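You operate a simulated robot arm through the tools that you are given. There is no shell and no other tool. Be economical: measure what you need, move in short steps, check, and stop when the job is done.

You run a simulated robot arm. Do the job below in one go: nothing can be reset, and whatever is moved stays where it is left.

TASK
Stack the can labelled "copper paste" from the stone top on top of the can marked "grease". Press the green tester button to switch it on. Press the bench lamp button to switch it on. Put the shaft collar on the stone top away on the shelf under the belt board. Shut the bottom red drawer. Take the green block and leave it on the top of the washer lid. Take the purple socket and put it on the upper shelf under the stone top. Open the top red drawer. Do these in any order. Set down upright: green block.

The check looks at the end state, three seconds after you hand in, the way a careful person would. Anything else that was tipped, shoved, dropped, spilled or broken makes it a failure. Lids that push on must go on centred and level and be pressed home; caps that screw on are set level and turned clockwise until they are tight.

THE ROBOT
A 7-joint arm with a fingered hand on a trunk, on a base that drives. Base frame: it is fixed to the floor where the robot stands at the start and does not move with it; the origin is under the middle of the robot, x ahead of it, y to its left, z up. Units: mm, rad, N and s.
Its first joint turns from -2.897 to 2.897 rad. Places, roughly: bench lamp button [1600, 100, 1200]; blue can, grey can, yellow can [2000, -250, 1000]; bottom red drawer [1300, 0, 300]; green block (4x5x6 cm) [1600, -600, 1000]; green tester button [1600, -100, 1000]; purple socket [1500, -750, 1000]; shaft collar (6x6x2 cm) [1700, 400, 1000]; shelf under the belt board [-1700, 100, 400]; top of the washer lid [1400, 400, 1100]; top red drawer [1500, 100, 700]; upper shelf under the stone top [1600, -500, 500]. Payload 4 kg.
Tool frame: the origin (TCP) lies between the finger pads and is the grasp point; the fingertips stand 30 mm ahead of it; z points along the fingers, y is the line along which they close. The gripper opens to 104 mm. The gripper's body begins 35 mm behind the TCP. The gripper is a hand of 4 fingers: y runs from the thumb to the fingers, the wrist lies at [-15, -113, -190] in the tool frame.
Orientation is that of the tool frame in the base frame, as a unit quaternion [x, y, z, w]. With the fingers straight down and the wrist toward the robot, the tool's x, y and z point along [0, 1, 0], [1, 0, 0] and [0, 0, -1] of the base frame.

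THE INTERFACE
- The arm moves only by the tool move_arm. Its argument "steps" is a list of rows, each an object of numbers (a shift or turn left out is 0): "tx", "ty", "tz": the shift along the base's x, y, z in mm; "ax", "ay", "az": the turn, a rotation vector about the base's x, y, z in rad. In form: [{"tx": .., "ty": .., "tz": .., "ax": .., "ay": .., "az": ..}, ...]. A call has 1 to 10 rows; each row is the pose to reach, as a shift and turn from the pose commanded when the call began. Each row takes 0.2 s and may step no farther than 50 mm and 0.15 rad from the row before; otherwise, the whole call is refused. A pose out of reach is approached as far as the arm can. The call stops where the force on the tool passes 40 N (or 10 N more than at its start, if that is more) or the arm is blocked; 0.2 s more then pass. In this call time passes only in rows, and 0.2 s behind the last. It gives the time, the measured TCP pose, the force on the tool (base axes), the opening and the grip force at its end, in the units of the frame above (readings bear some noise), with the torque about the TCP (base axes, N m) and any sound that the robot's microphone picked up, and new pictures: "pictures" is both (left out), scene, wrist or none.
- Cameras (640 x 400 px; columns grow to the right, rows downward): "scene" is now at [334.3, 149.7, 1285]; the picture's right is [-0.50, -0.87, 0.00], its down [0.03, -0.02, -1.00] and it looks along [0.87, -0.50, 0.04] (base axes); focal length 282 px, centre (320, 200). "wrist" rides on the gripper at [61, -92, -130] in the tool frame; the picture's right is [-0.81, 0.28, -0.52], its down [-0.53, -0.71, 0.46] and it looks along [-0.24, 0.64, 0.72] (tool axes); focal length 275 px, centre (320, 200). There is no depth. A picture from a camera that has moved, and an enlarged one, comes with that camera's place and axes in the base frame and with its lens. The place of the scene camera against the robot may be out by one fixed shift of up to 25 mm in any direction.
- roll_base(legs): drives the robot by 1 to 6 legs, each [ahead, left, turn to the left] in mm, mm and rad, along the robot's own axes; the way and the turn of a leg run together, so that a leg with both is an arc; at most 1500 mm and 3.142 rad a leg. The arm and the cameras ride along, it lands a little off, and it stops where it bumps. It gives what a move gives, and a new picture of the scene camera.
- finger_targets(index, middle, ring, thumb_bend, thumb_turn): sets how far each is bent, from 0 (flat) to 100 (curled in); at 30 the hand is open as for a grip, at 70 the pads meet at the TCP. One left out holds its place. A second passes; each finger stops where it meets its share of the squeeze, and holds until it gets a number again. It is the only way to open and close the hand. It gives what a move gives, with no picture; readings hold the bend of each and the force on the fingers (four entries, about 0 where the hand has none), thumb and palm. thumb_turn goes from beside the hand (0) to across from the fingers (100), as for a grip.
- aim_head(pan, tilt): turns the head with the scene camera to pan (to the left, within 2.496 rad either way) and tilt (down, from -0.506 to 1.204), counted from straight ahead of the robot. It gives what a move gives, and a new picture of the scene camera.
- inspect(camera, box): a new picture of the part [left, top, right, bottom] of that camera's present view, enlarged. The clock stands still meanwhile.
- close_job(): hands the job in; it is judged then, once.

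Work in short steps. Places have to be worked out from the pictures, the camera data and where the tool is seen: move nearer, look again, correct. Check each grasp and each placing, and mend what went wrong. You have 186 turns and 260 pictures in all, those below and enlarged ones among them. Open the gripper and draw the arm clear of the work before you hand the job in, unless the task says otherwise; then end with one line.

The tools are called after "Emit:" as a command line: name --argument value ..., lists and objects as JSON in quotes. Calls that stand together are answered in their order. move_arm: Moves the arm, as the interface text tells. Its arguments: {"type":"object","properties":{"steps":{"type":"array"},"pictures":{"type":"string","enum":["both","scene","wrist","none"]}},"required":["steps"]} The other tools are called the same way: finger_targets (index, middle, ring, thumb_bend, thumb_turn) moves the fingers one by one; roll_base (legs) drives the base; aim_head (pan, tilt) turns the head that bears the scene camera; inspect (camera, box) takes an enlarged picture of a part of a camera's view; close_job () hands the job in.

At the start:

```text
time_s: 0.0
position: [658.1, -330.2, 1233.2]
tool_rot: [0.707, 0.707, 0.0, 0.0]
ft_force: [-0.6, 0.3, 0.1]
wrist_torque: [0.02, 0.02, 0.01]
opening: 104.0
grasp_force: 0.0
shape: jaw
bend: [30.0, 30.0, 30.0, 30.0, 98.0]
finger forces: [0.0, 0.0, 0.0, 0.0, 0.1, 0.0]
robot x, y, heading: [4.1, 3.3, 0.003]
head pan, tilt: [-0.522, -0.037]
```

scene: 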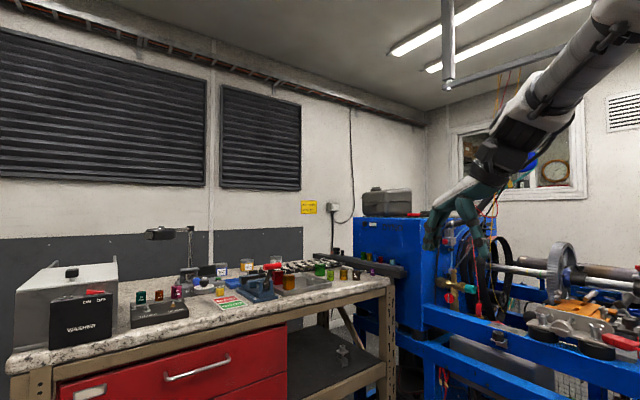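
wrist: 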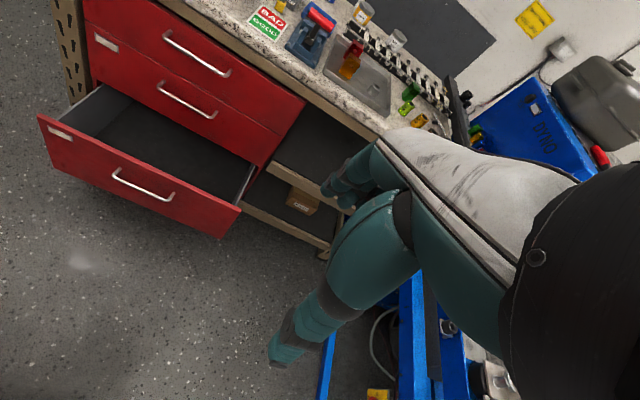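

The bench lies ahead with the bottom drawer open. I first turn the head to look straight at the bench.

Emit:
aim_head --pan 0.0 --tilt 0.35

Emit:
inspect --camera "wrist" --box '[220, 0, 480, 160]'

```text
time_s: 0.9
position: [657.3, -332.1, 1232.9]
tool_rot: [0.707, 0.707, 0.001, 0.0]
ft_force: [-0.1, 0.2, 0.3]
wrist_torque: [0.02, -0.04, 0.01]
opening: 103.6
grasp_force: 0.0
shape: jaw
bend: [30.0, 30.0, 30.0, 30.0, 98.0]
finger forces: [0.0, 0.0, 0.0, 0.0, 0.1, 0.1]
robot x, y, heading: [-0.6, 0.9, -0.001]
head pan, tilt: [0.0, 0.351]
camera scene: at [350.2, 193.9, 1249.4], right [0.0, -1.0, 0.0], down [-0.34, 0.0, -0.94], along [0.94, 0.0, -0.34], focal length 282 px, centre (320, 200)
```

scene: 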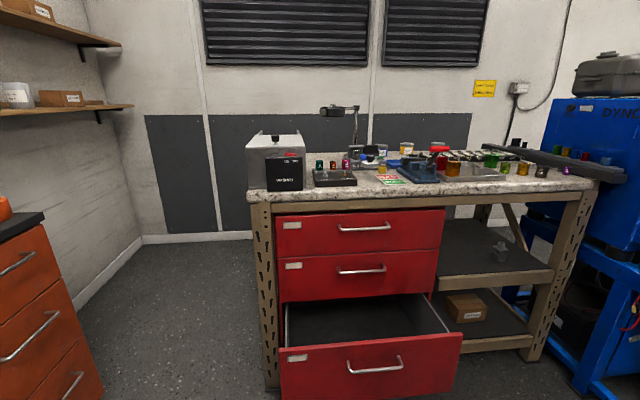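

```text
2.46 times, centred on (350, 80) of wrist
camera zoom: at [565.8, -272.0, 1363.7], right [0.28, -0.81, 0.52], down [-0.71, -0.53, -0.46], along [0.64, -0.24, -0.72], focal length 678 px, centre (246, 495)
```

zoom: 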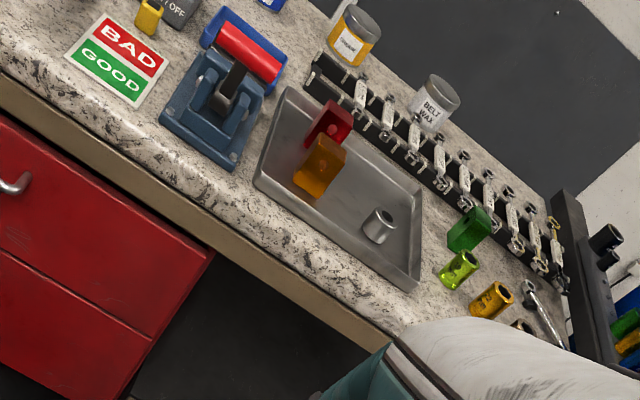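

Overview is good; I enlarge the bench top for detail.

Emit:
inspect --camera "scene" --box '[240, 90, 440, 215]'

Emit:
inspect --camera "scene" --box '[430, 90, 630, 215]'

Emit:
inspect --camera "scene" --box '[310, 130, 430, 205]'

```text
3.20 times, centred on (340, 152) of scene
camera zoom: at [350.2, 193.9, 1249.4], right [0.0, -1.0, 0.0], down [-0.34, 0.0, -0.94], along [0.94, 0.0, -0.34], focal length 903 px, centre (256, 352)
```

zoom: 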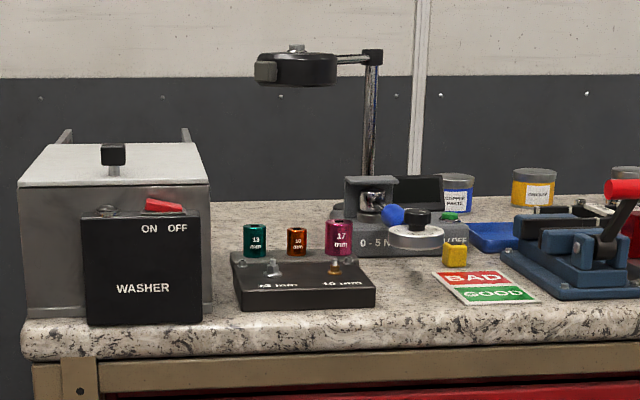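

```text
3.20 times, centred on (530, 152) of scene
camera zoom: at [350.2, 193.9, 1249.4], right [0.0, -1.0, 0.0], down [-0.34, 0.0, -0.94], along [0.94, 0.0, -0.34], focal length 903 px, centre (-352, 352)
```

zoom: 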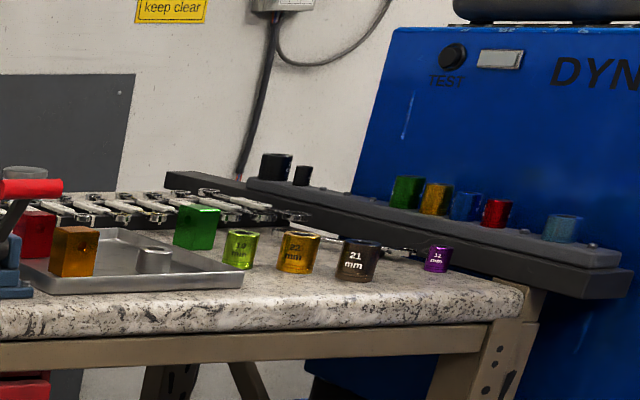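

```text
5.33 times, centred on (370, 168) of scene
camera zoom: at [350.2, 193.9, 1249.4], right [0.0, -1.0, 0.0], down [-0.34, 0.0, -0.94], along [0.94, 0.0, -0.34], focal length 1505 px, centre (53, 373)
```

zoom: 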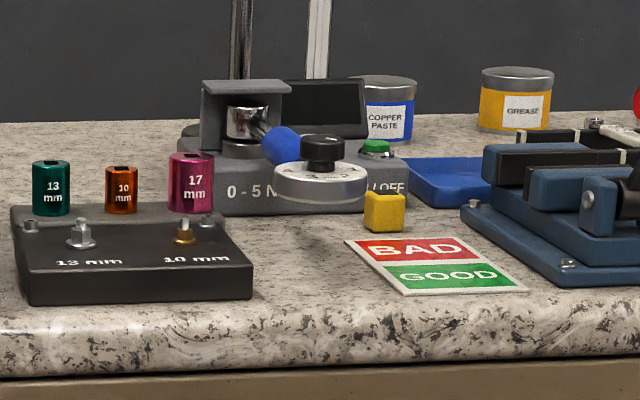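

The bottom drawer's front stands at about x=1100, z≈300. I drive 300 mm nearer and look down at it.

Emit:
roll_base --legs '[[300, 0, 0]]'

Emit:
aim_head --pan 0.0 --tilt 0.8

```text
time_s: 3.0
position: [961.7, -329.4, 1233.5]
tool_rot: [0.707, 0.707, 0.0, 0.0]
ft_force: [-0.4, 0.0, -0.3]
wrist_torque: [0.04, 0.01, 0.01]
opening: 103.5
grasp_force: 0.0
shape: jaw
bend: [30.0, 30.0, 30.0, 30.0, 98.0]
finger forces: [0.1, 0.0, 0.1, 0.1, 0.0, 0.0]
robot x, y, heading: [301.1, -1.5, 0.003]
head pan, tilt: [0.0, 0.351]
camera scene: at [653.3, 194.8, 1249.3], right [0.0, -1.0, 0.0], down [-0.34, 0.0, -0.94], along [0.94, 0.0, -0.34], focal length 282 px, centre (320, 200)
```

scene: 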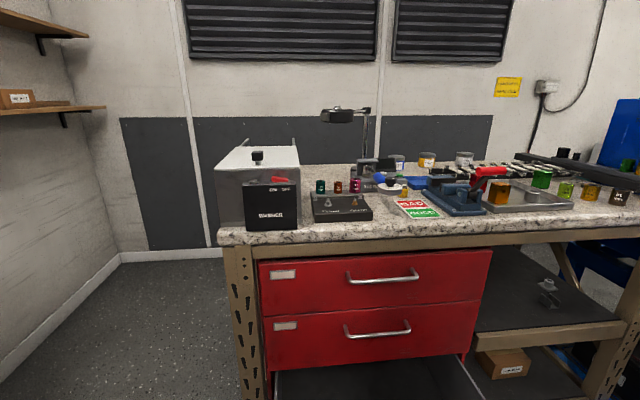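

```text
time_s: 3.9
position: [961.3, -329.9, 1233.8]
tool_rot: [0.707, 0.707, 0.0, 0.0]
ft_force: [0.9, 0.0, 0.6]
wrist_torque: [0.02, 0.02, -0.01]
opening: 103.6
grasp_force: 0.0
shape: jaw
bend: [30.0, 30.0, 30.0, 30.0, 98.0]
finger forces: [0.0, 0.0, 0.0, 0.0, 0.0, 0.0]
robot x, y, heading: [303.0, -4.2, 0.002]
head pan, tilt: [0.0, 0.799]
camera scene: at [640.9, 194.8, 1209.8], right [0.0, -1.0, 0.0], down [-0.72, 0.0, -0.7], along [0.7, 0.0, -0.72], focal length 282 px, centre (320, 200)
```

scene: 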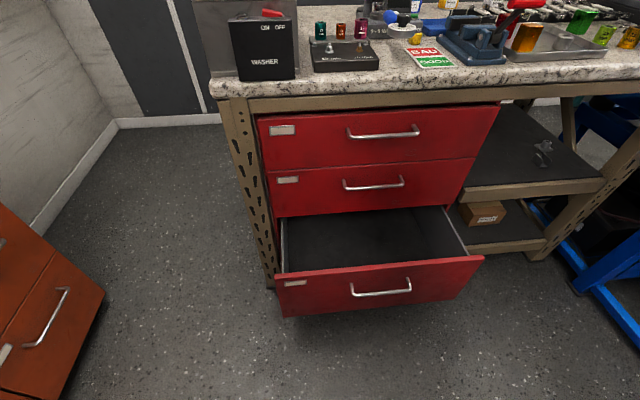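

The arm is clear in front of the bench. I lower the hand toward the space before the open drawer (about x=850, y=-20), fingers still pointing down.

Emit:
move_arm --steps '[{"tx": -11, "ty": 31, "tz": -36}, {"tx": -22, "ty": 62, "tz": -72}, {"tx": -33, "ty": 93, "tz": -108}, {"tx": -44, "ty": 124, "tz": -144}, {"tx": -55, "ty": 155, "tz": -180}, {"tx": -66, "ty": 186, "tz": -216}, {"tx": -77, "ty": 217, "tz": -252}, {"tx": -88, "ty": 248, "tz": -288}, {"tx": -99, "ty": 279, "tz": -324}, {"tx": -110, "ty": 310, "tz": -360}]' --pictures "none"

Emit:
move_arm --steps '[{"tz": -48}, {"tz": -96}, {"tz": -144}, {"tz": -192}, {"tz": -240}, {"tz": -288}, {"tz": -336}, {"tz": -384}, {"tz": -432}, {"tz": -480}]' --pictures "scene"

```text
time_s: 6.1
position: [971.1, 26.9, 889.6]
tool_rot: [0.707, 0.707, 0.0, -0.002]
ft_force: [0.3, 0.0, -0.7]
wrist_torque: [0.01, 0.04, 0.05]
opening: 103.9
grasp_force: 0.0
shape: jaw
bend: [30.0, 30.0, 30.0, 30.0, 97.0]
finger forces: [0.0, 0.0, 0.1, 0.0, 0.0, 0.0]
out of reach, approached as far as the arm can: row 6, 7, 8, 9, 10
robot x, y, heading: [306.0, -0.7, -0.003]
head pan, tilt: [0.0, 0.799]
```

```text
time_s: 8.3
position: [970.8, 27.4, 414.4]
tool_rot: [0.707, 0.707, 0.0, -0.001]
ft_force: [1.6, -0.1, 0.6]
wrist_torque: [0.01, -0.03, 0.01]
opening: 104.0
grasp_force: 0.0
shape: jaw
bend: [30.0, 30.0, 30.0, 30.0, 97.0]
finger forces: [0.7, 0.0, 0.2, 0.0, 0.1, 0.0]
out of reach, approached as far as the arm can: row 1
robot x, y, heading: [301.1, -1.6, 0.001]
head pan, tilt: [0.0, 0.799]
camera scene: at [640.9, 194.9, 1209.7], right [0.0, -1.0, 0.0], down [-0.72, 0.0, -0.7], along [0.7, 0.0, -0.72], focal length 282 px, centre (320, 200)
```

scene: 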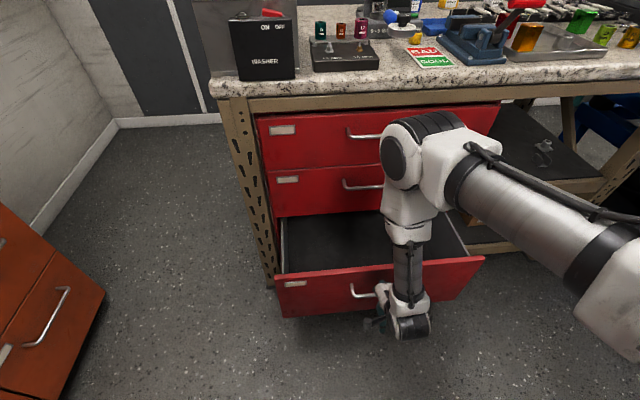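

The hand is just in front of the drawer front. I lower to about z=330 and push forward in steps; the call stops on contact.

Emit:
move_arm --steps '[{"tz": -40}, {"tz": -80}, {"tx": 40, "tz": -80}, {"tx": 80, "tz": -80}, {"tx": 120, "tz": -80}, {"tx": 160, "tz": -80}, {"tx": 200, "tz": -80}, {"tx": 240, "tz": -80}]' --pictures "scene"

```text
time_s: 8.9
position: [978.6, 29.3, 356.9]
tool_rot: [0.707, 0.707, 0.006, 0.005]
ft_force: [1.0, -0.6, 28.5]
wrist_torque: [-0.21, 0.02, -0.34]
opening: 100.3
grasp_force: 0.1
shape: jaw
bend: [30.0, 39.0, 30.0, 30.0, 97.0]
finger forces: [27.2, 16.5, 13.2, 0.1, 0.0, 0.1]
robot x, y, heading: [303.0, -0.3, 0.006]
head pan, tilt: [0.0, 0.799]
stopped in row 2: the force on the tool passed its limit at 78 N (the readings are from after the stop); the commanded pose is now the measured one
camera scene: at [640.1, 194.8, 1209.9], right [0.0, -1.0, 0.0], down [-0.72, 0.0, -0.7], along [0.7, 0.0, -0.72], focal length 282 px, centre (320, 200)
```

scene: 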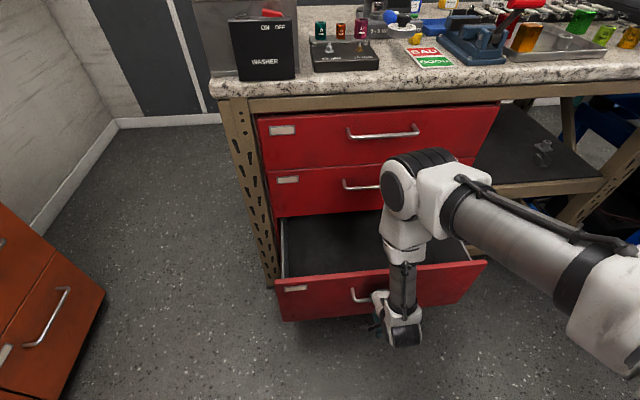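

The fingertips came down on the drawer handle. I lift off, back away, then go lower and push from the front.

Emit:
move_arm --steps '[{"tz": 30}, {"tx": -45, "tz": 30}, {"tx": -90, "tz": 30}, {"tx": -110, "tz": 0}, {"tx": -110, "tz": -40}]' --pictures "scene"

```text
time_s: 9.9
position: [872.0, 29.0, 358.7]
tool_rot: [0.708, 0.706, 0.009, 0.007]
ft_force: [0.9, -1.0, 26.1]
wrist_torque: [-0.01, 0.02, -0.38]
opening: 100.7
grasp_force: 0.0
shape: jaw
bend: [30.0, 38.0, 30.0, 30.0, 97.0]
finger forces: [28.6, 16.1, 7.8, 0.0, 0.0, 0.0]
robot x, y, heading: [306.0, -1.5, -0.002]
head pan, tilt: [0.0, 0.799]
stopped in row 5: the force on the tool passed its limit at 75 N (the readings are from after the stop); the commanded pose is now the measured one
camera scene: at [640.3, 194.7, 1209.9], right [0.0, -1.0, 0.0], down [-0.72, 0.0, -0.7], along [0.7, 0.0, -0.72], focal length 282 px, centre (320, 200)
```

scene: 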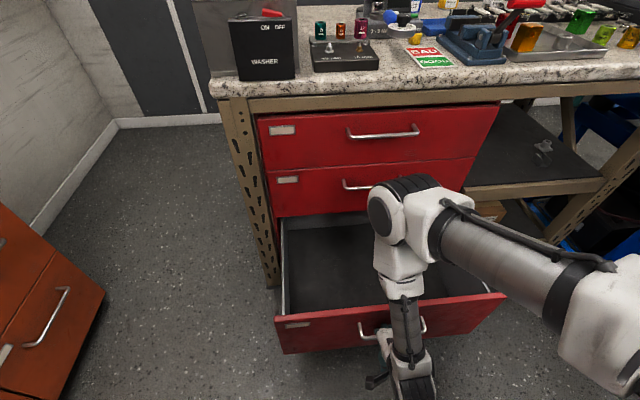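

The fingers hooked the handle and drew the drawer out a bit. I lift much higher before backing off.

Emit:
move_arm --steps '[{"tz": 45}, {"tz": 90}, {"tz": 130}, {"tz": 130, "tx": -45}, {"tz": 130, "tx": -90}, {"tz": 130, "tx": -135}, {"tz": 130, "tx": -180}]' --pictures "scene"

```text
time_s: 11.5
position: [691.0, 29.1, 486.9]
tool_rot: [0.707, 0.707, 0.008, 0.007]
ft_force: [-0.1, 0.7, 0.6]
wrist_torque: [0.0, -0.01, -0.01]
opening: 103.8
grasp_force: 0.0
shape: jaw
bend: [30.0, 30.0, 30.0, 30.0, 97.0]
finger forces: [0.0, 0.0, 0.0, 0.0, 0.0, 0.0]
robot x, y, heading: [306.2, -1.6, 0.004]
head pan, tilt: [0.0, 0.799]
camera scene: at [641.0, 194.7, 1209.7], right [0.0, -1.0, 0.0], down [-0.72, 0.0, -0.7], along [0.7, 0.0, -0.72], focal length 282 px, centre (320, 200)
```

scene: 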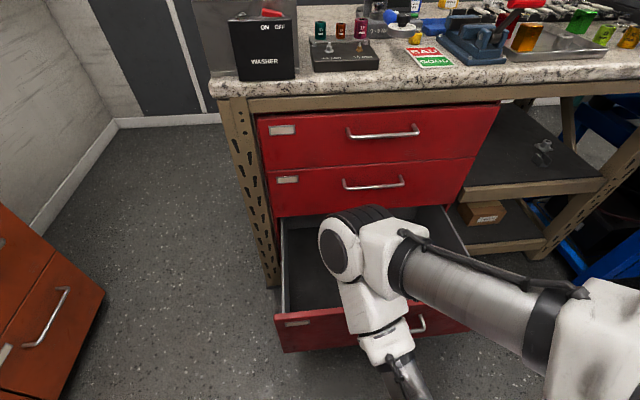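

Free now. I curl the fingers, lower in the clear at x≈690 and push forward.

Emit:
finger_targets --index 80 --middle 80 --ring 80

Emit:
move_arm --steps '[{"tz": -45}, {"tz": -90}, {"tz": -135}, {"tz": -150}, {"tz": -150, "tx": 45}, {"tz": -150, "tx": 90}, {"tz": -150, "tx": 135}, {"tz": -150, "tx": 180}]' --pictures "scene"

```text
time_s: 12.5
position: [690.5, 29.1, 486.9]
tool_rot: [0.707, 0.707, 0.008, 0.006]
ft_force: [-0.7, -0.8, 0.5]
wrist_torque: [-0.01, -0.03, -0.03]
opening: 35.4
grasp_force: 0.0
shape: fingers
bend: [80.0, 80.0, 80.0, 30.0, 97.0]
finger forces: [0.0, 0.0, 0.1, 0.0, 0.0, 0.1]
robot x, y, heading: [303.1, 1.5, -0.001]
head pan, tilt: [0.0, 0.799]
```

```text
time_s: 13.6
position: [739.5, 18.3, 341.8]
tool_rot: [0.762, 0.647, 0.021, 0.004]
ft_force: [0.8, 0.2, -0.5]
wrist_torque: [-0.01, 0.01, 0.04]
opening: 34.9
grasp_force: 0.1
shape: fingers
bend: [80.0, 80.0, 80.0, 30.0, 97.0]
finger forces: [0.0, 0.0, 0.1, 0.0, 0.0, 0.0]
robot x, y, heading: [305.4, -0.3, -0.003]
head pan, tilt: [0.0, 0.799]
stopped in row 5: the arm was blocked; the commanded pose is now the measured one
camera scene: at [644.9, 192.5, 1209.0], right [0.0, -1.0, 0.0], down [-0.72, 0.0, -0.69], along [0.69, 0.0, -0.72], focal length 282 px, centre (320, 200)
```

scene: 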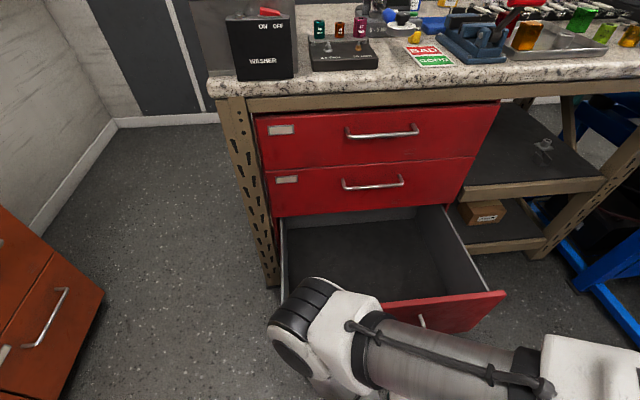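

The elbow bumps into the drawer at this short distance. I back the base off by 300 mm and stretch the arm farther out instead.

Emit:
roll_base --legs '[[-350, 0, 0]]'

Emit:
move_arm --steps '[{"tx": 45, "az": -0.05}, {"tx": 90, "az": -0.1}, {"tx": 135, "az": -0.15}, {"tx": 180, "az": -0.15}, {"tx": 225, "az": -0.15}, {"tx": 270, "az": -0.15}, {"tx": 315, "az": -0.15}]' --pictures "scene"

```text
time_s: 15.9
position: [389.0, 18.2, 341.1]
tool_rot: [0.762, 0.647, 0.02, 0.003]
ft_force: [-0.8, 0.3, 0.6]
wrist_torque: [-0.01, -0.04, 0.05]
opening: 35.4
grasp_force: 0.0
shape: fingers
bend: [80.0, 80.0, 80.0, 30.0, 97.0]
finger forces: [0.1, 0.0, 0.1, 0.1, 0.0, 0.0]
robot x, y, heading: [-50.4, 0.0, -0.005]
head pan, tilt: [0.0, 0.799]
camera scene: at [294.9, 192.5, 1209.0], right [0.0, -1.0, 0.0], down [-0.72, 0.0, -0.69], along [0.69, 0.0, -0.72], focal length 282 px, centre (320, 200)
```

scene: 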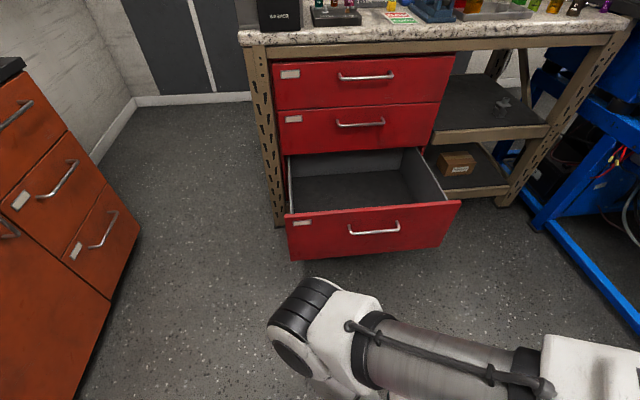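

```text
time_s: 17.5
position: [704.3, 18.8, 342.0]
tool_rot: [0.808, 0.588, 0.02, 0.007]
ft_force: [-0.2, -0.5, 0.5]
wrist_torque: [-0.01, -0.01, 0.03]
opening: 35.2
grasp_force: 0.1
shape: fingers
bend: [80.0, 80.0, 80.0, 30.0, 97.0]
finger forces: [0.1, 0.0, 0.2, 0.0, 0.1, 0.1]
robot x, y, heading: [-44.8, 2.3, -0.002]
head pan, tilt: [0.0, 0.799]
camera scene: at [291.5, 193.9, 1209.7], right [0.0, -1.0, 0.0], down [-0.72, 0.0, -0.7], along [0.7, 0.0, -0.72], focal length 282 px, centre (320, 200)
```

scene: 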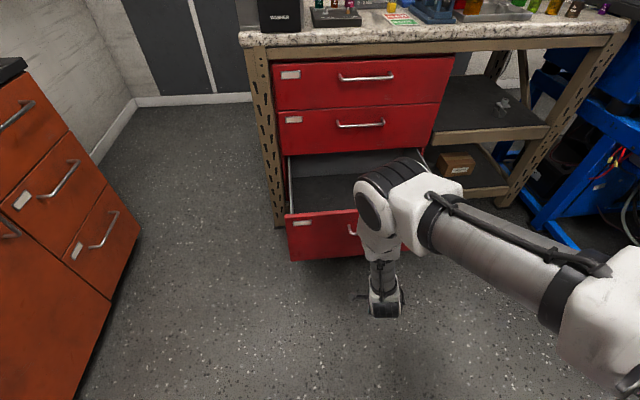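

The drawer front is ahead of the hand. I turn the hand back square and continue pushing forward.

Emit:
move_arm --steps '[{"tx": 20, "az": 0.13}, {"tx": 50, "az": 0.26}, {"tx": 90, "az": 0.26}, {"tx": 130, "az": 0.26}, {"tx": 170, "az": 0.26}, {"tx": 210, "az": 0.26}, {"tx": 250, "az": 0.26}]' --pictures "scene"

```text
time_s: 19.1
position: [943.5, 18.7, 341.8]
tool_rot: [0.725, 0.688, 0.021, 0.004]
ft_force: [-0.2, -0.2, -0.2]
wrist_torque: [0.01, -0.01, 0.04]
opening: 35.0
grasp_force: 0.0
shape: fingers
bend: [80.0, 80.0, 80.0, 30.0, 97.0]
finger forces: [0.0, 0.0, 0.0, 0.0, 0.0, 0.1]
out of reach, approached as far as the arm can: row 7
robot x, y, heading: [-46.1, -1.2, -0.006]
head pan, tilt: [0.0, 0.799]
camera scene: at [291.7, 193.8, 1209.7], right [0.0, -1.0, 0.0], down [-0.72, 0.0, -0.7], along [0.7, 0.0, -0.72], focal length 282 px, centre (320, 200)
```

scene: 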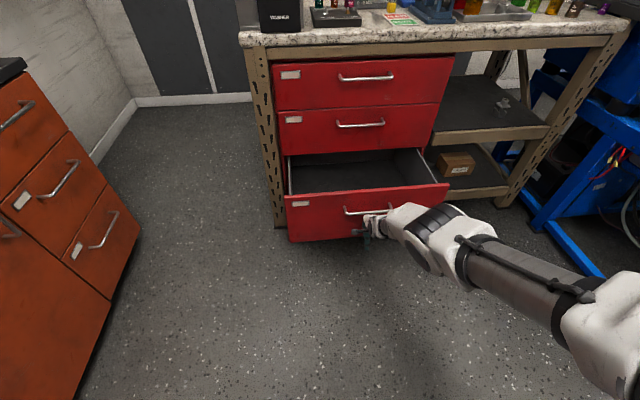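

The drawer is moving in. At full stretch now, I let the base push it the rest of the way.

Emit:
roll_base --legs '[[150, 0, 0]]'

```text
time_s: 20.5
position: [1095.1, 17.9, 341.3]
tool_rot: [0.726, 0.687, 0.022, 0.005]
ft_force: [-0.1, 0.1, 0.1]
wrist_torque: [-0.01, 0.04, 0.0]
opening: 35.2
grasp_force: 0.0
shape: fingers
bend: [80.0, 80.0, 80.0, 30.0, 97.0]
finger forces: [0.0, 0.0, 0.1, 0.0, 0.1, 0.0]
robot x, y, heading: [103.9, -3.0, -0.003]
head pan, tilt: [0.0, 0.799]
camera scene: at [443.9, 193.2, 1209.7], right [0.0, -1.0, 0.0], down [-0.72, 0.0, -0.7], along [0.7, 0.0, -0.72], focal length 282 px, centre (320, 200)
```

scene: 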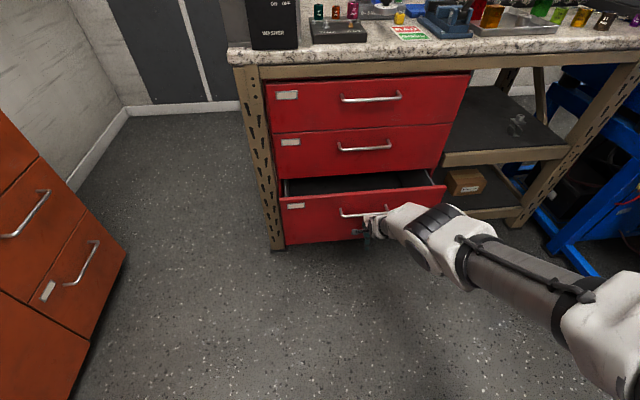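

Nearly closed; I push in smaller base steps.

Emit:
roll_base --legs '[[90, 0, 0]]'

```text
time_s: 21.6
position: [1184.7, 16.5, 341.2]
tool_rot: [0.726, 0.688, 0.022, 0.004]
ft_force: [0.1, 0.6, 0.4]
wrist_torque: [0.02, -0.04, 0.01]
opening: 35.1
grasp_force: 0.0
shape: fingers
bend: [80.0, 80.0, 80.0, 30.0, 97.0]
finger forces: [0.0, 0.0, 0.0, 0.1, 0.0, 0.0]
robot x, y, heading: [193.7, 0.8, -0.004]
head pan, tilt: [0.0, 0.799]
camera scene: at [533.6, 193.0, 1209.7], right [0.0, -1.0, 0.0], down [-0.72, 0.0, -0.7], along [0.7, 0.0, -0.72], focal length 282 px, centre (320, 200)
```

scene: 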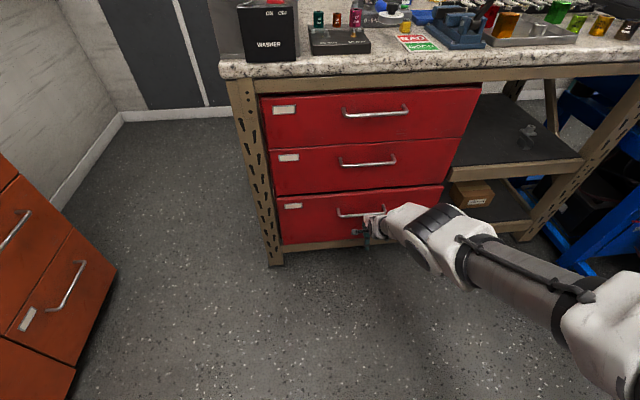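

The drawer looks almost shut; I check the gap closely.

Emit:
inspect --camera "scene" --box '[240, 80, 500, 260]'

```text
2.22 times, centred on (370, 170) of scene
camera zoom: at [533.6, 193.0, 1209.7], right [0.0, -1.0, 0.0], down [-0.72, 0.0, -0.7], along [0.7, 0.0, -0.72], focal length 627 px, centre (209, 267)
```

zoom: 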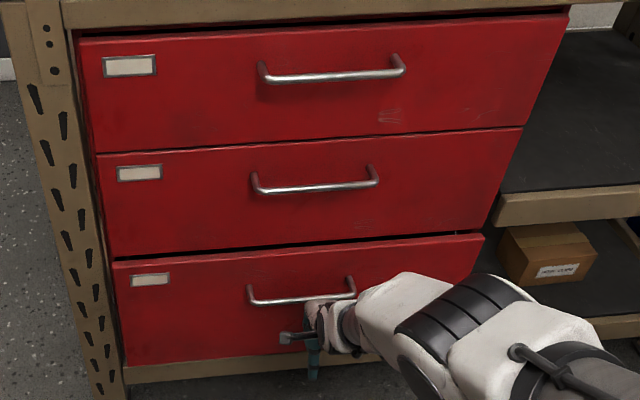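

A small gap remains (about 15–20 mm). I push 25 mm more.

Emit:
roll_base --legs '[[25, 0, 0]]'

Emit:
inspect --camera "scene" --box '[240, 80, 500, 260]'

```text
time_s: 22.4
position: [1208.6, 16.9, 339.4]
tool_rot: [0.726, 0.687, 0.019, 0.002]
ft_force: [-18.3, -0.9, -6.1]
wrist_torque: [0.13, -0.86, -0.22]
opening: 35.4
grasp_force: 9.1
shape: fingers
bend: [80.0, 80.0, 80.0, 30.0, 97.0]
finger forces: [0.6, 18.0, 0.0, 0.0, 0.0, 0.0]
robot x, y, heading: [216.6, 1.0, -0.002]
head pan, tilt: [0.0, 0.799]
camera scene: at [558.6, 192.9, 1209.7], right [0.0, -1.0, 0.0], down [-0.72, 0.0, -0.7], along [0.7, 0.0, -0.72], focal length 282 px, centre (320, 200)
```

scene: 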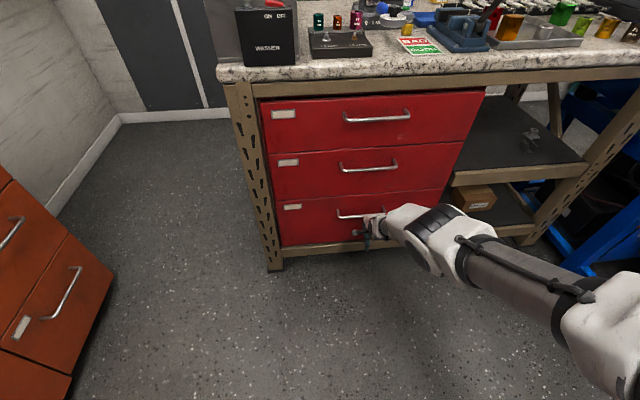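

```text
2.22 times, centred on (370, 170) of scene
camera zoom: at [558.6, 192.9, 1209.7], right [0.0, -1.0, 0.0], down [-0.72, 0.0, -0.7], along [0.7, 0.0, -0.72], focal length 627 px, centre (209, 267)
```

zoom: 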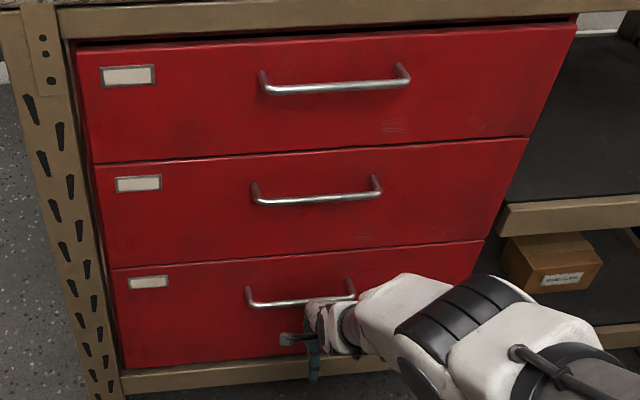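

The bottom drawer is shut (contact force 18 N). I back away and raise the arm.

Emit:
roll_base --legs '[[-150, 0, 0]]'

Emit:
finger_targets --index 30 --middle 30 --ring 30

Emit:
move_arm --steps '[{"tx": -20, "tz": 44}, {"tx": -40, "tz": 88}, {"tx": -60, "tz": 132}, {"tx": -80, "tz": 176}, {"tx": -100, "tz": 220}, {"tx": -120, "tz": 264}, {"tx": -140, "tz": 308}, {"tx": -160, "tz": 352}, {"tx": -180, "tz": 396}, {"tx": -200, "tz": 440}]' --pictures "none"

Emit:
move_arm --steps '[{"ty": -5, "tz": 48}, {"ty": -10, "tz": 96}, {"ty": -20, "tz": 144}, {"ty": -30, "tz": 192}, {"ty": -40, "tz": 240}, {"ty": -50, "tz": 288}, {"ty": -60, "tz": 336}, {"ty": -70, "tz": 384}, {"ty": -80, "tz": 430}, {"ty": -90, "tz": 470}]' --pictures "both"

```text
time_s: 23.8
position: [1060.5, 16.6, 339.9]
tool_rot: [0.725, 0.688, 0.021, 0.004]
ft_force: [0.1, -1.0, -0.5]
wrist_torque: [-0.02, 0.0, -0.01]
opening: 35.1
grasp_force: 0.1
shape: fingers
bend: [80.0, 80.0, 80.0, 30.0, 97.0]
finger forces: [0.0, 0.0, 0.1, 0.1, 0.0, 0.0]
robot x, y, heading: [73.8, 2.4, -0.003]
head pan, tilt: [0.0, 0.799]
camera scene: at [409.8, 193.1, 1209.7], right [0.0, -1.0, 0.0], down [-0.72, 0.0, -0.7], along [0.7, 0.0, -0.72], focal length 282 px, centre (320, 200)
```

scene: 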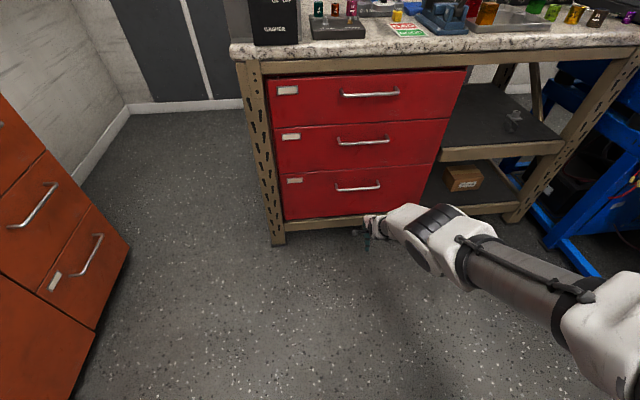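

```text
time_s: 24.8
position: [1059.9, 16.4, 340.2]
tool_rot: [0.726, 0.688, 0.021, 0.004]
ft_force: [-0.5, 0.1, -0.6]
wrist_torque: [0.0, -0.04, 0.02]
opening: 103.2
grasp_force: 0.1
shape: fingers
bend: [30.0, 30.0, 30.0, 30.0, 97.0]
finger forces: [0.1, 0.0, 0.1, 0.0, 0.1, 0.0]
robot x, y, heading: [71.3, -0.5, -0.002]
head pan, tilt: [0.0, 0.799]
```

```text
time_s: 27.0
position: [859.2, 18.1, 780.5]
tool_rot: [0.726, 0.688, 0.019, 0.003]
ft_force: [0.4, 0.3, 0.2]
wrist_torque: [-0.03, 0.02, 0.04]
opening: 102.9
grasp_force: 0.1
shape: fingers
bend: [30.0, 30.0, 30.0, 30.0, 97.0]
finger forces: [0.1, 0.0, 0.0, 0.1, 0.0, 0.1]
robot x, y, heading: [71.4, -0.7, -0.005]
head pan, tilt: [0.0, 0.799]
```

```text
time_s: 29.2
position: [859.8, -72.9, 1250.0]
tool_rot: [0.726, 0.687, 0.02, 0.003]
ft_force: [-0.1, 0.3, 0.4]
wrist_torque: [-0.02, 0.01, -0.03]
opening: 102.9
grasp_force: 0.1
shape: fingers
bend: [30.0, 30.0, 30.0, 30.0, 97.0]
finger forces: [0.0, 0.1, 0.0, 0.1, 0.0, 0.1]
robot x, y, heading: [71.4, -1.5, -0.003]
head pan, tilt: [0.0, 0.799]
camera scene: at [409.8, 193.1, 1209.7], right [0.0, -1.0, 0.0], down [-0.72, 0.0, -0.7], along [0.7, 0.0, -0.72], focal length 282 px, centre (320, 200)
camera wrist: at [765.8, -11.7, 1379.7], right [0.21, -0.84, 0.51], down [-0.73, -0.48, -0.49], along [0.65, -0.26, -0.71], focal length 275 px, centre (320, 200)
```

scene: 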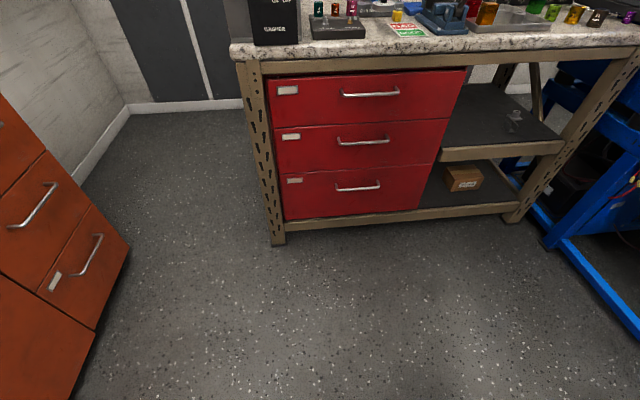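
wrist: 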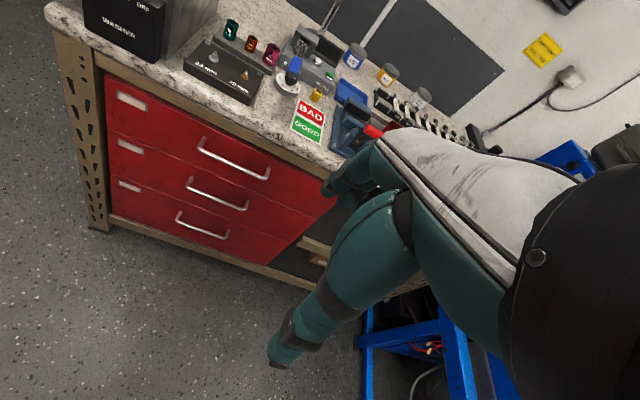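

All three drawers look shut. Now I drive nearer to survey the bench top from above.

Emit:
roll_base --legs '[[380, 0, 0]]'

Emit:
aim_head --pan -0.1 --tilt 0.4

Emit:
move_arm --steps '[{"tz": 50}]' --pictures "wrist"

```text
time_s: 31.6
position: [1241.7, -74.9, 1250.1]
tool_rot: [0.726, 0.688, 0.021, 0.003]
ft_force: [-0.7, 0.9, -0.4]
wrist_torque: [0.0, 0.01, 0.01]
opening: 103.0
grasp_force: 0.1
shape: fingers
bend: [30.0, 30.0, 30.0, 30.0, 97.0]
finger forces: [0.0, 0.0, 0.0, 0.0, 0.0, 0.1]
robot x, y, heading: [454.7, -1.0, -0.004]
head pan, tilt: [0.0, 0.799]
camera scene: at [791.6, 192.0, 1209.7], right [0.0, -1.0, 0.0], down [-0.72, 0.0, -0.7], along [0.7, 0.0, -0.72], focal length 282 px, centre (320, 200)
```

scene: 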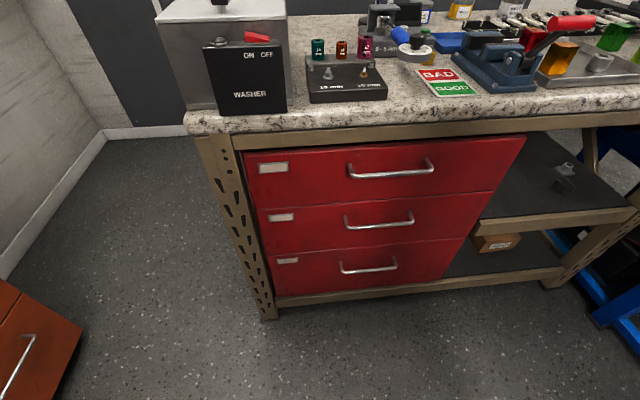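

```text
time_s: 32.5
position: [1239.8, -73.0, 1249.4]
tool_rot: [0.725, 0.688, 0.021, 0.003]
ft_force: [-0.3, 0.0, 0.5]
wrist_torque: [0.02, 0.0, -0.01]
opening: 102.9
grasp_force: 0.1
shape: fingers
bend: [30.0, 30.0, 30.0, 30.0, 97.0]
finger forces: [0.0, 0.1, 0.0, 0.1, 0.0, 0.0]
robot x, y, heading: [451.7, -2.0, -0.002]
head pan, tilt: [-0.099, 0.4]
camera scene: at [803.1, 182.8, 1244.7], right [-0.1, -0.99, 0.0], down [-0.39, 0.04, -0.92], along [0.92, -0.09, -0.39], focal length 282 px, centre (320, 200)
```

scene: 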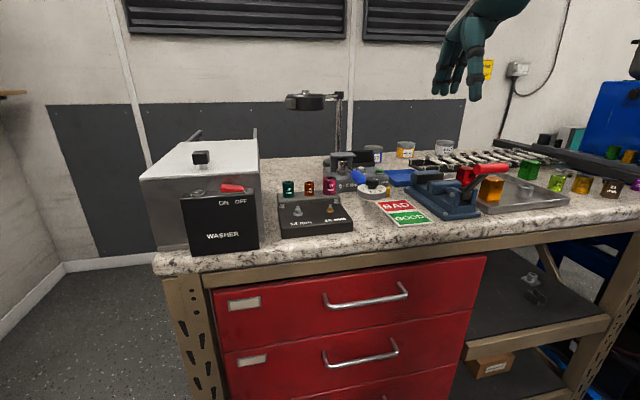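

```text
time_s: 32.9
position: [1241.5, -74.1, 1300.7]
tool_rot: [0.725, 0.688, 0.02, 0.004]
ft_force: [0.5, 0.3, -0.4]
wrist_torque: [-0.03, 0.03, -0.01]
opening: 103.1
grasp_force: 0.1
shape: fingers
bend: [30.0, 30.0, 30.0, 30.0, 97.0]
finger forces: [0.0, 0.1, 0.1, 0.1, 0.0, 0.0]
robot x, y, heading: [453.0, -0.2, -0.005]
head pan, tilt: [-0.099, 0.4]
camera wrist: at [1147.9, -12.9, 1428.9], right [0.21, -0.84, 0.51], down [-0.72, -0.48, -0.49], along [0.66, -0.26, -0.71], focal length 275 px, centre (320, 200)
```

wrist: 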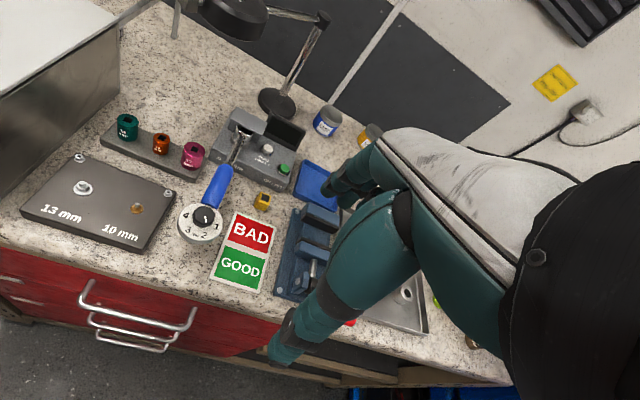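

From two wrist views I get: green button ≈(1561,-67,1013), top handle ≈(1256,33,813), blue can ≈(1760,-110), grease can ≈(1800,-243), lamp head ≈(1620,135,1195). I drive nearer, with the hand kept high, and form a pointing middle finger.

Emit:
roll_base --legs '[[220, 0, 0]]'

Emit:
finger_targets --index 100 --middle 60 --ring 100 --thumb_bend 0

Emit:
move_arm --steps '[{"tx": 0}]' --pictures "both"

```text
time_s: 34.5
position: [1461.4, -77.2, 1299.3]
tool_rot: [0.726, 0.687, 0.02, 0.003]
ft_force: [0.6, 0.0, -0.3]
wrist_torque: [-0.01, -0.01, 0.01]
opening: 102.7
grasp_force: 0.0
shape: fingers
bend: [30.0, 30.0, 30.0, 30.0, 97.0]
finger forces: [0.1, 0.1, 0.1, 0.0, 0.0, 0.1]
robot x, y, heading: [674.4, -4.3, -0.0]
head pan, tilt: [-0.099, 0.4]
camera scene: at [1023.5, 181.5, 1244.8], right [-0.1, -0.99, 0.0], down [-0.39, 0.04, -0.92], along [0.92, -0.1, -0.39], focal length 282 px, centre (320, 200)
```

scene: 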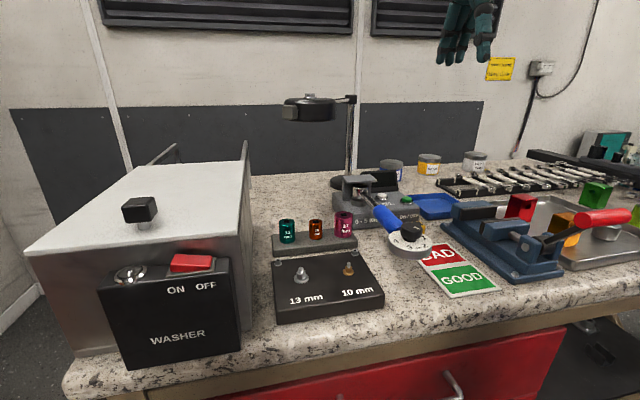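

```text
time_s: 35.5
position: [1461.5, -77.0, 1299.9]
tool_rot: [0.727, 0.687, 0.021, 0.003]
ft_force: [-0.4, 0.2, 0.1]
wrist_torque: [0.01, 0.03, 0.0]
opening: 73.6
grasp_force: 0.0
shape: fingers
bend: [100.0, 60.0, 100.0, 0.0, 97.0]
finger forces: [0.0, 0.0, 0.1, 0.0, 0.0, 0.0]
robot x, y, heading: [674.7, -1.8, -0.002]
head pan, tilt: [-0.099, 0.4]
```

```text
time_s: 35.9
position: [1461.5, -76.9, 1299.2]
tool_rot: [0.726, 0.687, 0.02, 0.003]
ft_force: [0.2, 0.2, -0.5]
wrist_torque: [-0.01, 0.01, 0.01]
opening: 73.4
grasp_force: 0.1
shape: fingers
bend: [100.0, 60.0, 100.0, 0.0, 97.0]
finger forces: [0.1, 0.1, 0.0, 0.1, 0.1, 0.0]
robot x, y, heading: [671.4, -3.3, -0.002]
head pan, tilt: [-0.099, 0.4]
camera scene: at [1023.4, 181.5, 1244.8], right [-0.1, -0.99, 0.0], down [-0.39, 0.04, -0.92], along [0.92, -0.1, -0.39], focal length 282 px, centre (320, 200)
camera wrist: at [1367.8, -14.8, 1428.8], right [0.21, -0.84, 0.51], down [-0.73, -0.48, -0.49], along [0.65, -0.26, -0.71], focal length 275 px, centre (320, 200)
```

scene: 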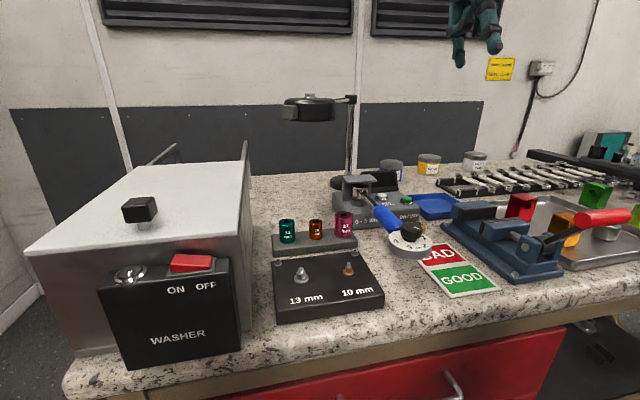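
wrist: 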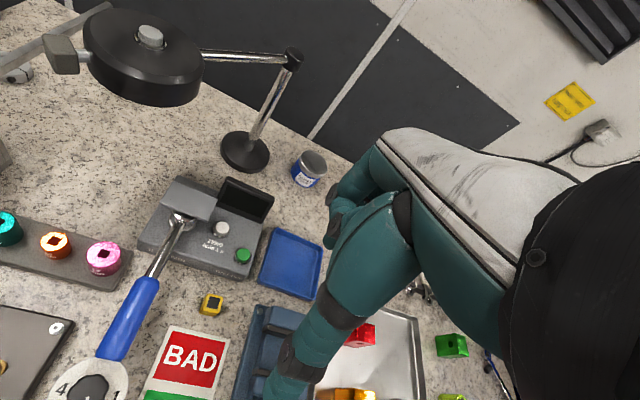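

Green button refined to ≈(1563,-68,1012). I set the middle finger to the TCP line and look at the hand shape.

Emit:
finger_targets --middle 70

Emit:
move_arm --steps '[{"tx": 25, "ty": 2, "tz": -45}, {"tx": 50, "ty": 4, "tz": -85}, {"tx": 75, "ty": 7, "tz": -125}, {"tx": 102, "ty": 9, "tz": -165}, {"tx": 102, "ty": 9, "tz": -205}]' --pictures "both"

Emit:
inspect --camera "scene" --box '[340, 80, 540, 205]'

```text
time_s: 36.9
position: [1461.0, -76.2, 1299.0]
tool_rot: [0.727, 0.687, 0.02, 0.003]
ft_force: [0.2, 0.5, -0.1]
wrist_torque: [0.01, 0.02, 0.02]
opening: 73.6
grasp_force: 0.0
shape: fingers
bend: [100.0, 70.0, 100.0, 0.0, 97.0]
finger forces: [0.0, 0.0, 0.0, 0.0, 0.1, 0.0]
robot x, y, heading: [677.0, -2.4, -0.005]
head pan, tilt: [-0.099, 0.4]
```

```text
refused: row 1 steps farther than a row can; nothing moved
```

```text
3.20 times, centred on (440, 142) of scene
camera zoom: at [1023.4, 181.5, 1244.8], right [-0.1, -0.99, 0.0], down [-0.39, 0.04, -0.92], along [0.92, -0.1, -0.39], focal length 903 px, centre (-64, 384)
```

zoom: 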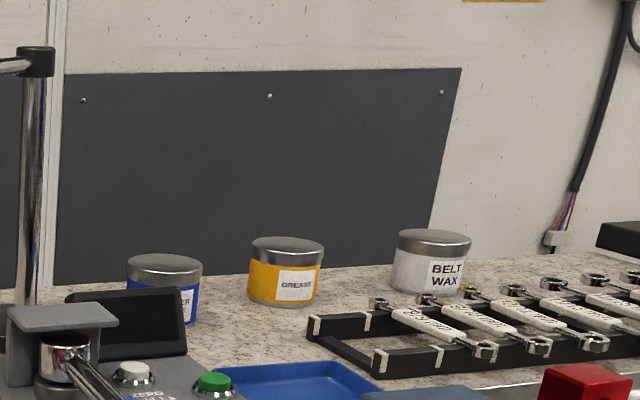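

Row 1 was slightly too long; I repeat with smaller rows.

Emit:
move_arm --steps '[{"tx": 20, "ty": 2, "tz": -38}, {"tx": 40, "ty": 4, "tz": -76}, {"tx": 60, "ty": 6, "tz": -114}, {"tx": 80, "ty": 8, "tz": -152}, {"tx": 101, "ty": 9, "tz": -190}, {"tx": 101, "ty": 9, "tz": -215}]' --pictures "both"

Emit:
inspect --camera "scene" --box '[340, 130, 540, 255]'

```text
time_s: 38.3
position: [1560.7, -67.4, 1084.7]
tool_rot: [0.726, 0.687, 0.02, 0.004]
ft_force: [0.8, -0.3, 0.5]
wrist_torque: [-0.01, -0.01, -0.01]
opening: 73.7
grasp_force: 0.1
shape: fingers
bend: [100.0, 70.0, 100.0, 0.0, 97.0]
finger forces: [0.0, 0.1, 0.0, 0.0, 0.0, 0.0]
robot x, y, heading: [671.1, -4.2, -0.008]
head pan, tilt: [-0.099, 0.4]
camera scene: at [1023.3, 181.5, 1244.8], right [-0.1, -0.99, 0.0], down [-0.39, 0.04, -0.92], along [0.92, -0.1, -0.39], focal length 282 px, centre (320, 200)
camera wrist: at [1469.0, -5.5, 1213.9], right [0.21, -0.84, 0.51], down [-0.73, -0.48, -0.49], along [0.66, -0.26, -0.71], focal length 275 px, centre (320, 200)
```

scene: 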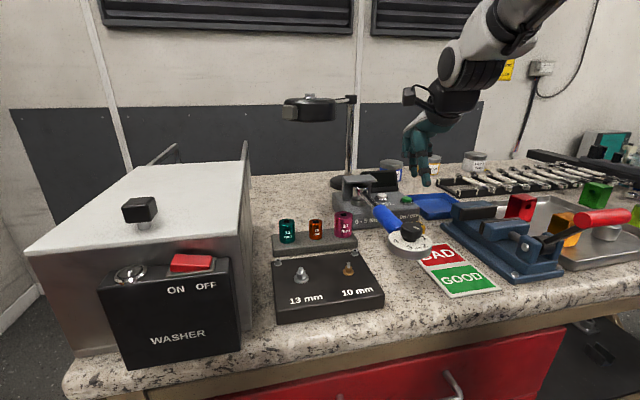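
wrist: 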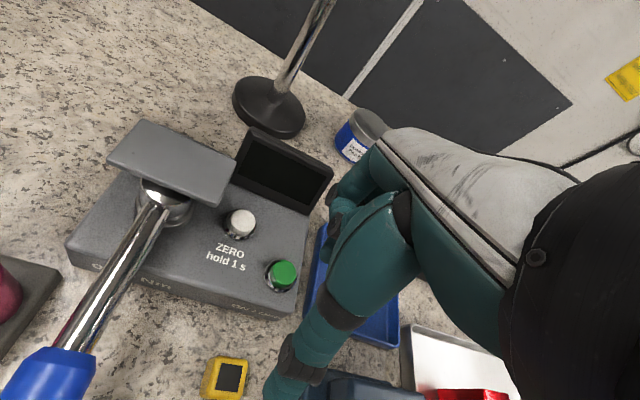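

```text
3.20 times, centred on (440, 192) of scene
camera zoom: at [1023.3, 181.5, 1244.8], right [-0.1, -0.99, 0.0], down [-0.39, 0.04, -0.92], along [0.92, -0.1, -0.39], focal length 903 px, centre (-64, 224)
```

zoom: 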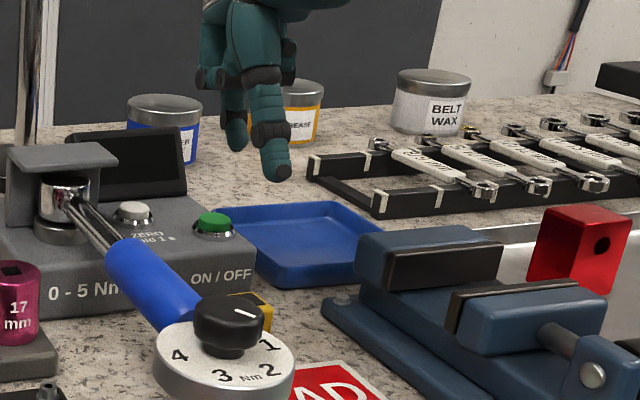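

Middle fingertip stands above the green button with the thumb tip clear. I press down in small steps until contact.

Emit:
move_arm --steps '[{"tx": 5, "tz": -20}, {"tx": 5, "tz": -30}, {"tx": 5, "tz": -36}, {"tx": 5, "tz": -42}, {"tx": 5, "tz": -47}, {"tx": 5, "tz": -52}]' --pictures "wrist"

```text
time_s: 39.7
position: [1568.2, -67.4, 1033.1]
tool_rot: [0.727, 0.687, 0.02, 0.005]
ft_force: [-0.2, -0.5, 0.6]
wrist_torque: [-0.02, -0.02, 0.0]
opening: 74.0
grasp_force: 0.5
shape: fingers
bend: [100.0, 70.0, 100.0, 0.0, 97.0]
finger forces: [0.0, 0.9, 0.0, 0.0, 0.1, 0.1]
robot x, y, heading: [676.7, 1.2, -0.005]
head pan, tilt: [-0.099, 0.4]
camera wrist: at [1473.7, -5.8, 1162.2], right [0.21, -0.84, 0.51], down [-0.72, -0.48, -0.49], along [0.66, -0.26, -0.71], focal length 275 px, centre (320, 200)
```

wrist: 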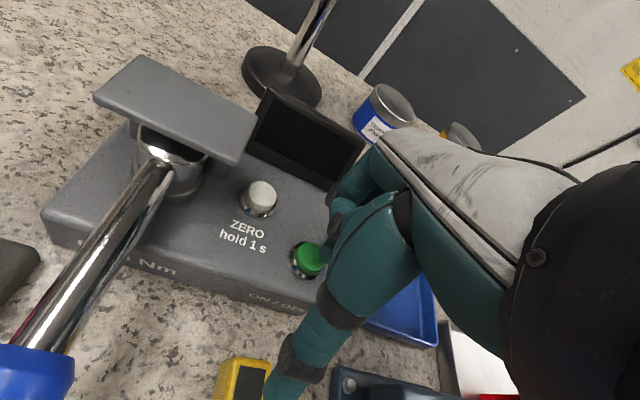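

Light touch on the middle finger (0.9 N). I press a few mm more.

Emit:
move_arm --steps '[{"tz": -3}, {"tz": -6}, {"tz": -9}]' --pictures "wrist"

```text
time_s: 40.5
position: [1567.4, -67.0, 1026.1]
tool_rot: [0.726, 0.687, 0.023, 0.004]
ft_force: [4.9, -0.6, 17.3]
wrist_torque: [-0.13, -0.17, 0.05]
opening: 73.8
grasp_force: 8.6
shape: fingers
bend: [100.0, 72.0, 100.0, 0.0, 97.0]
finger forces: [0.0, 17.0, 0.0, 0.1, 0.0, 0.0]
robot x, y, heading: [672.0, 0.6, -0.004]
head pan, tilt: [-0.099, 0.4]
heard: click
camera wrist: at [1473.6, -6.1, 1154.3], right [0.21, -0.84, 0.51], down [-0.72, -0.48, -0.49], along [0.66, -0.26, -0.71], focal length 275 px, centre (320, 200)
```

wrist: 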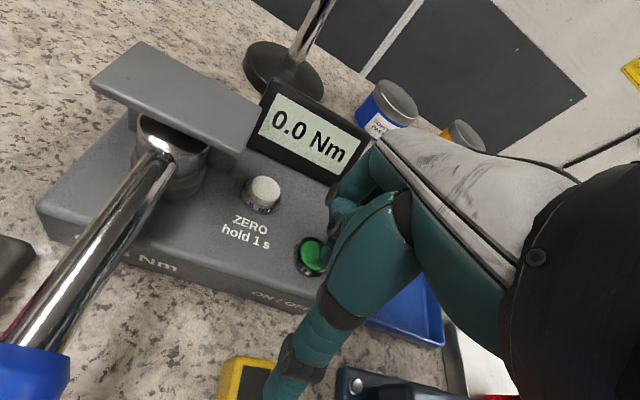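

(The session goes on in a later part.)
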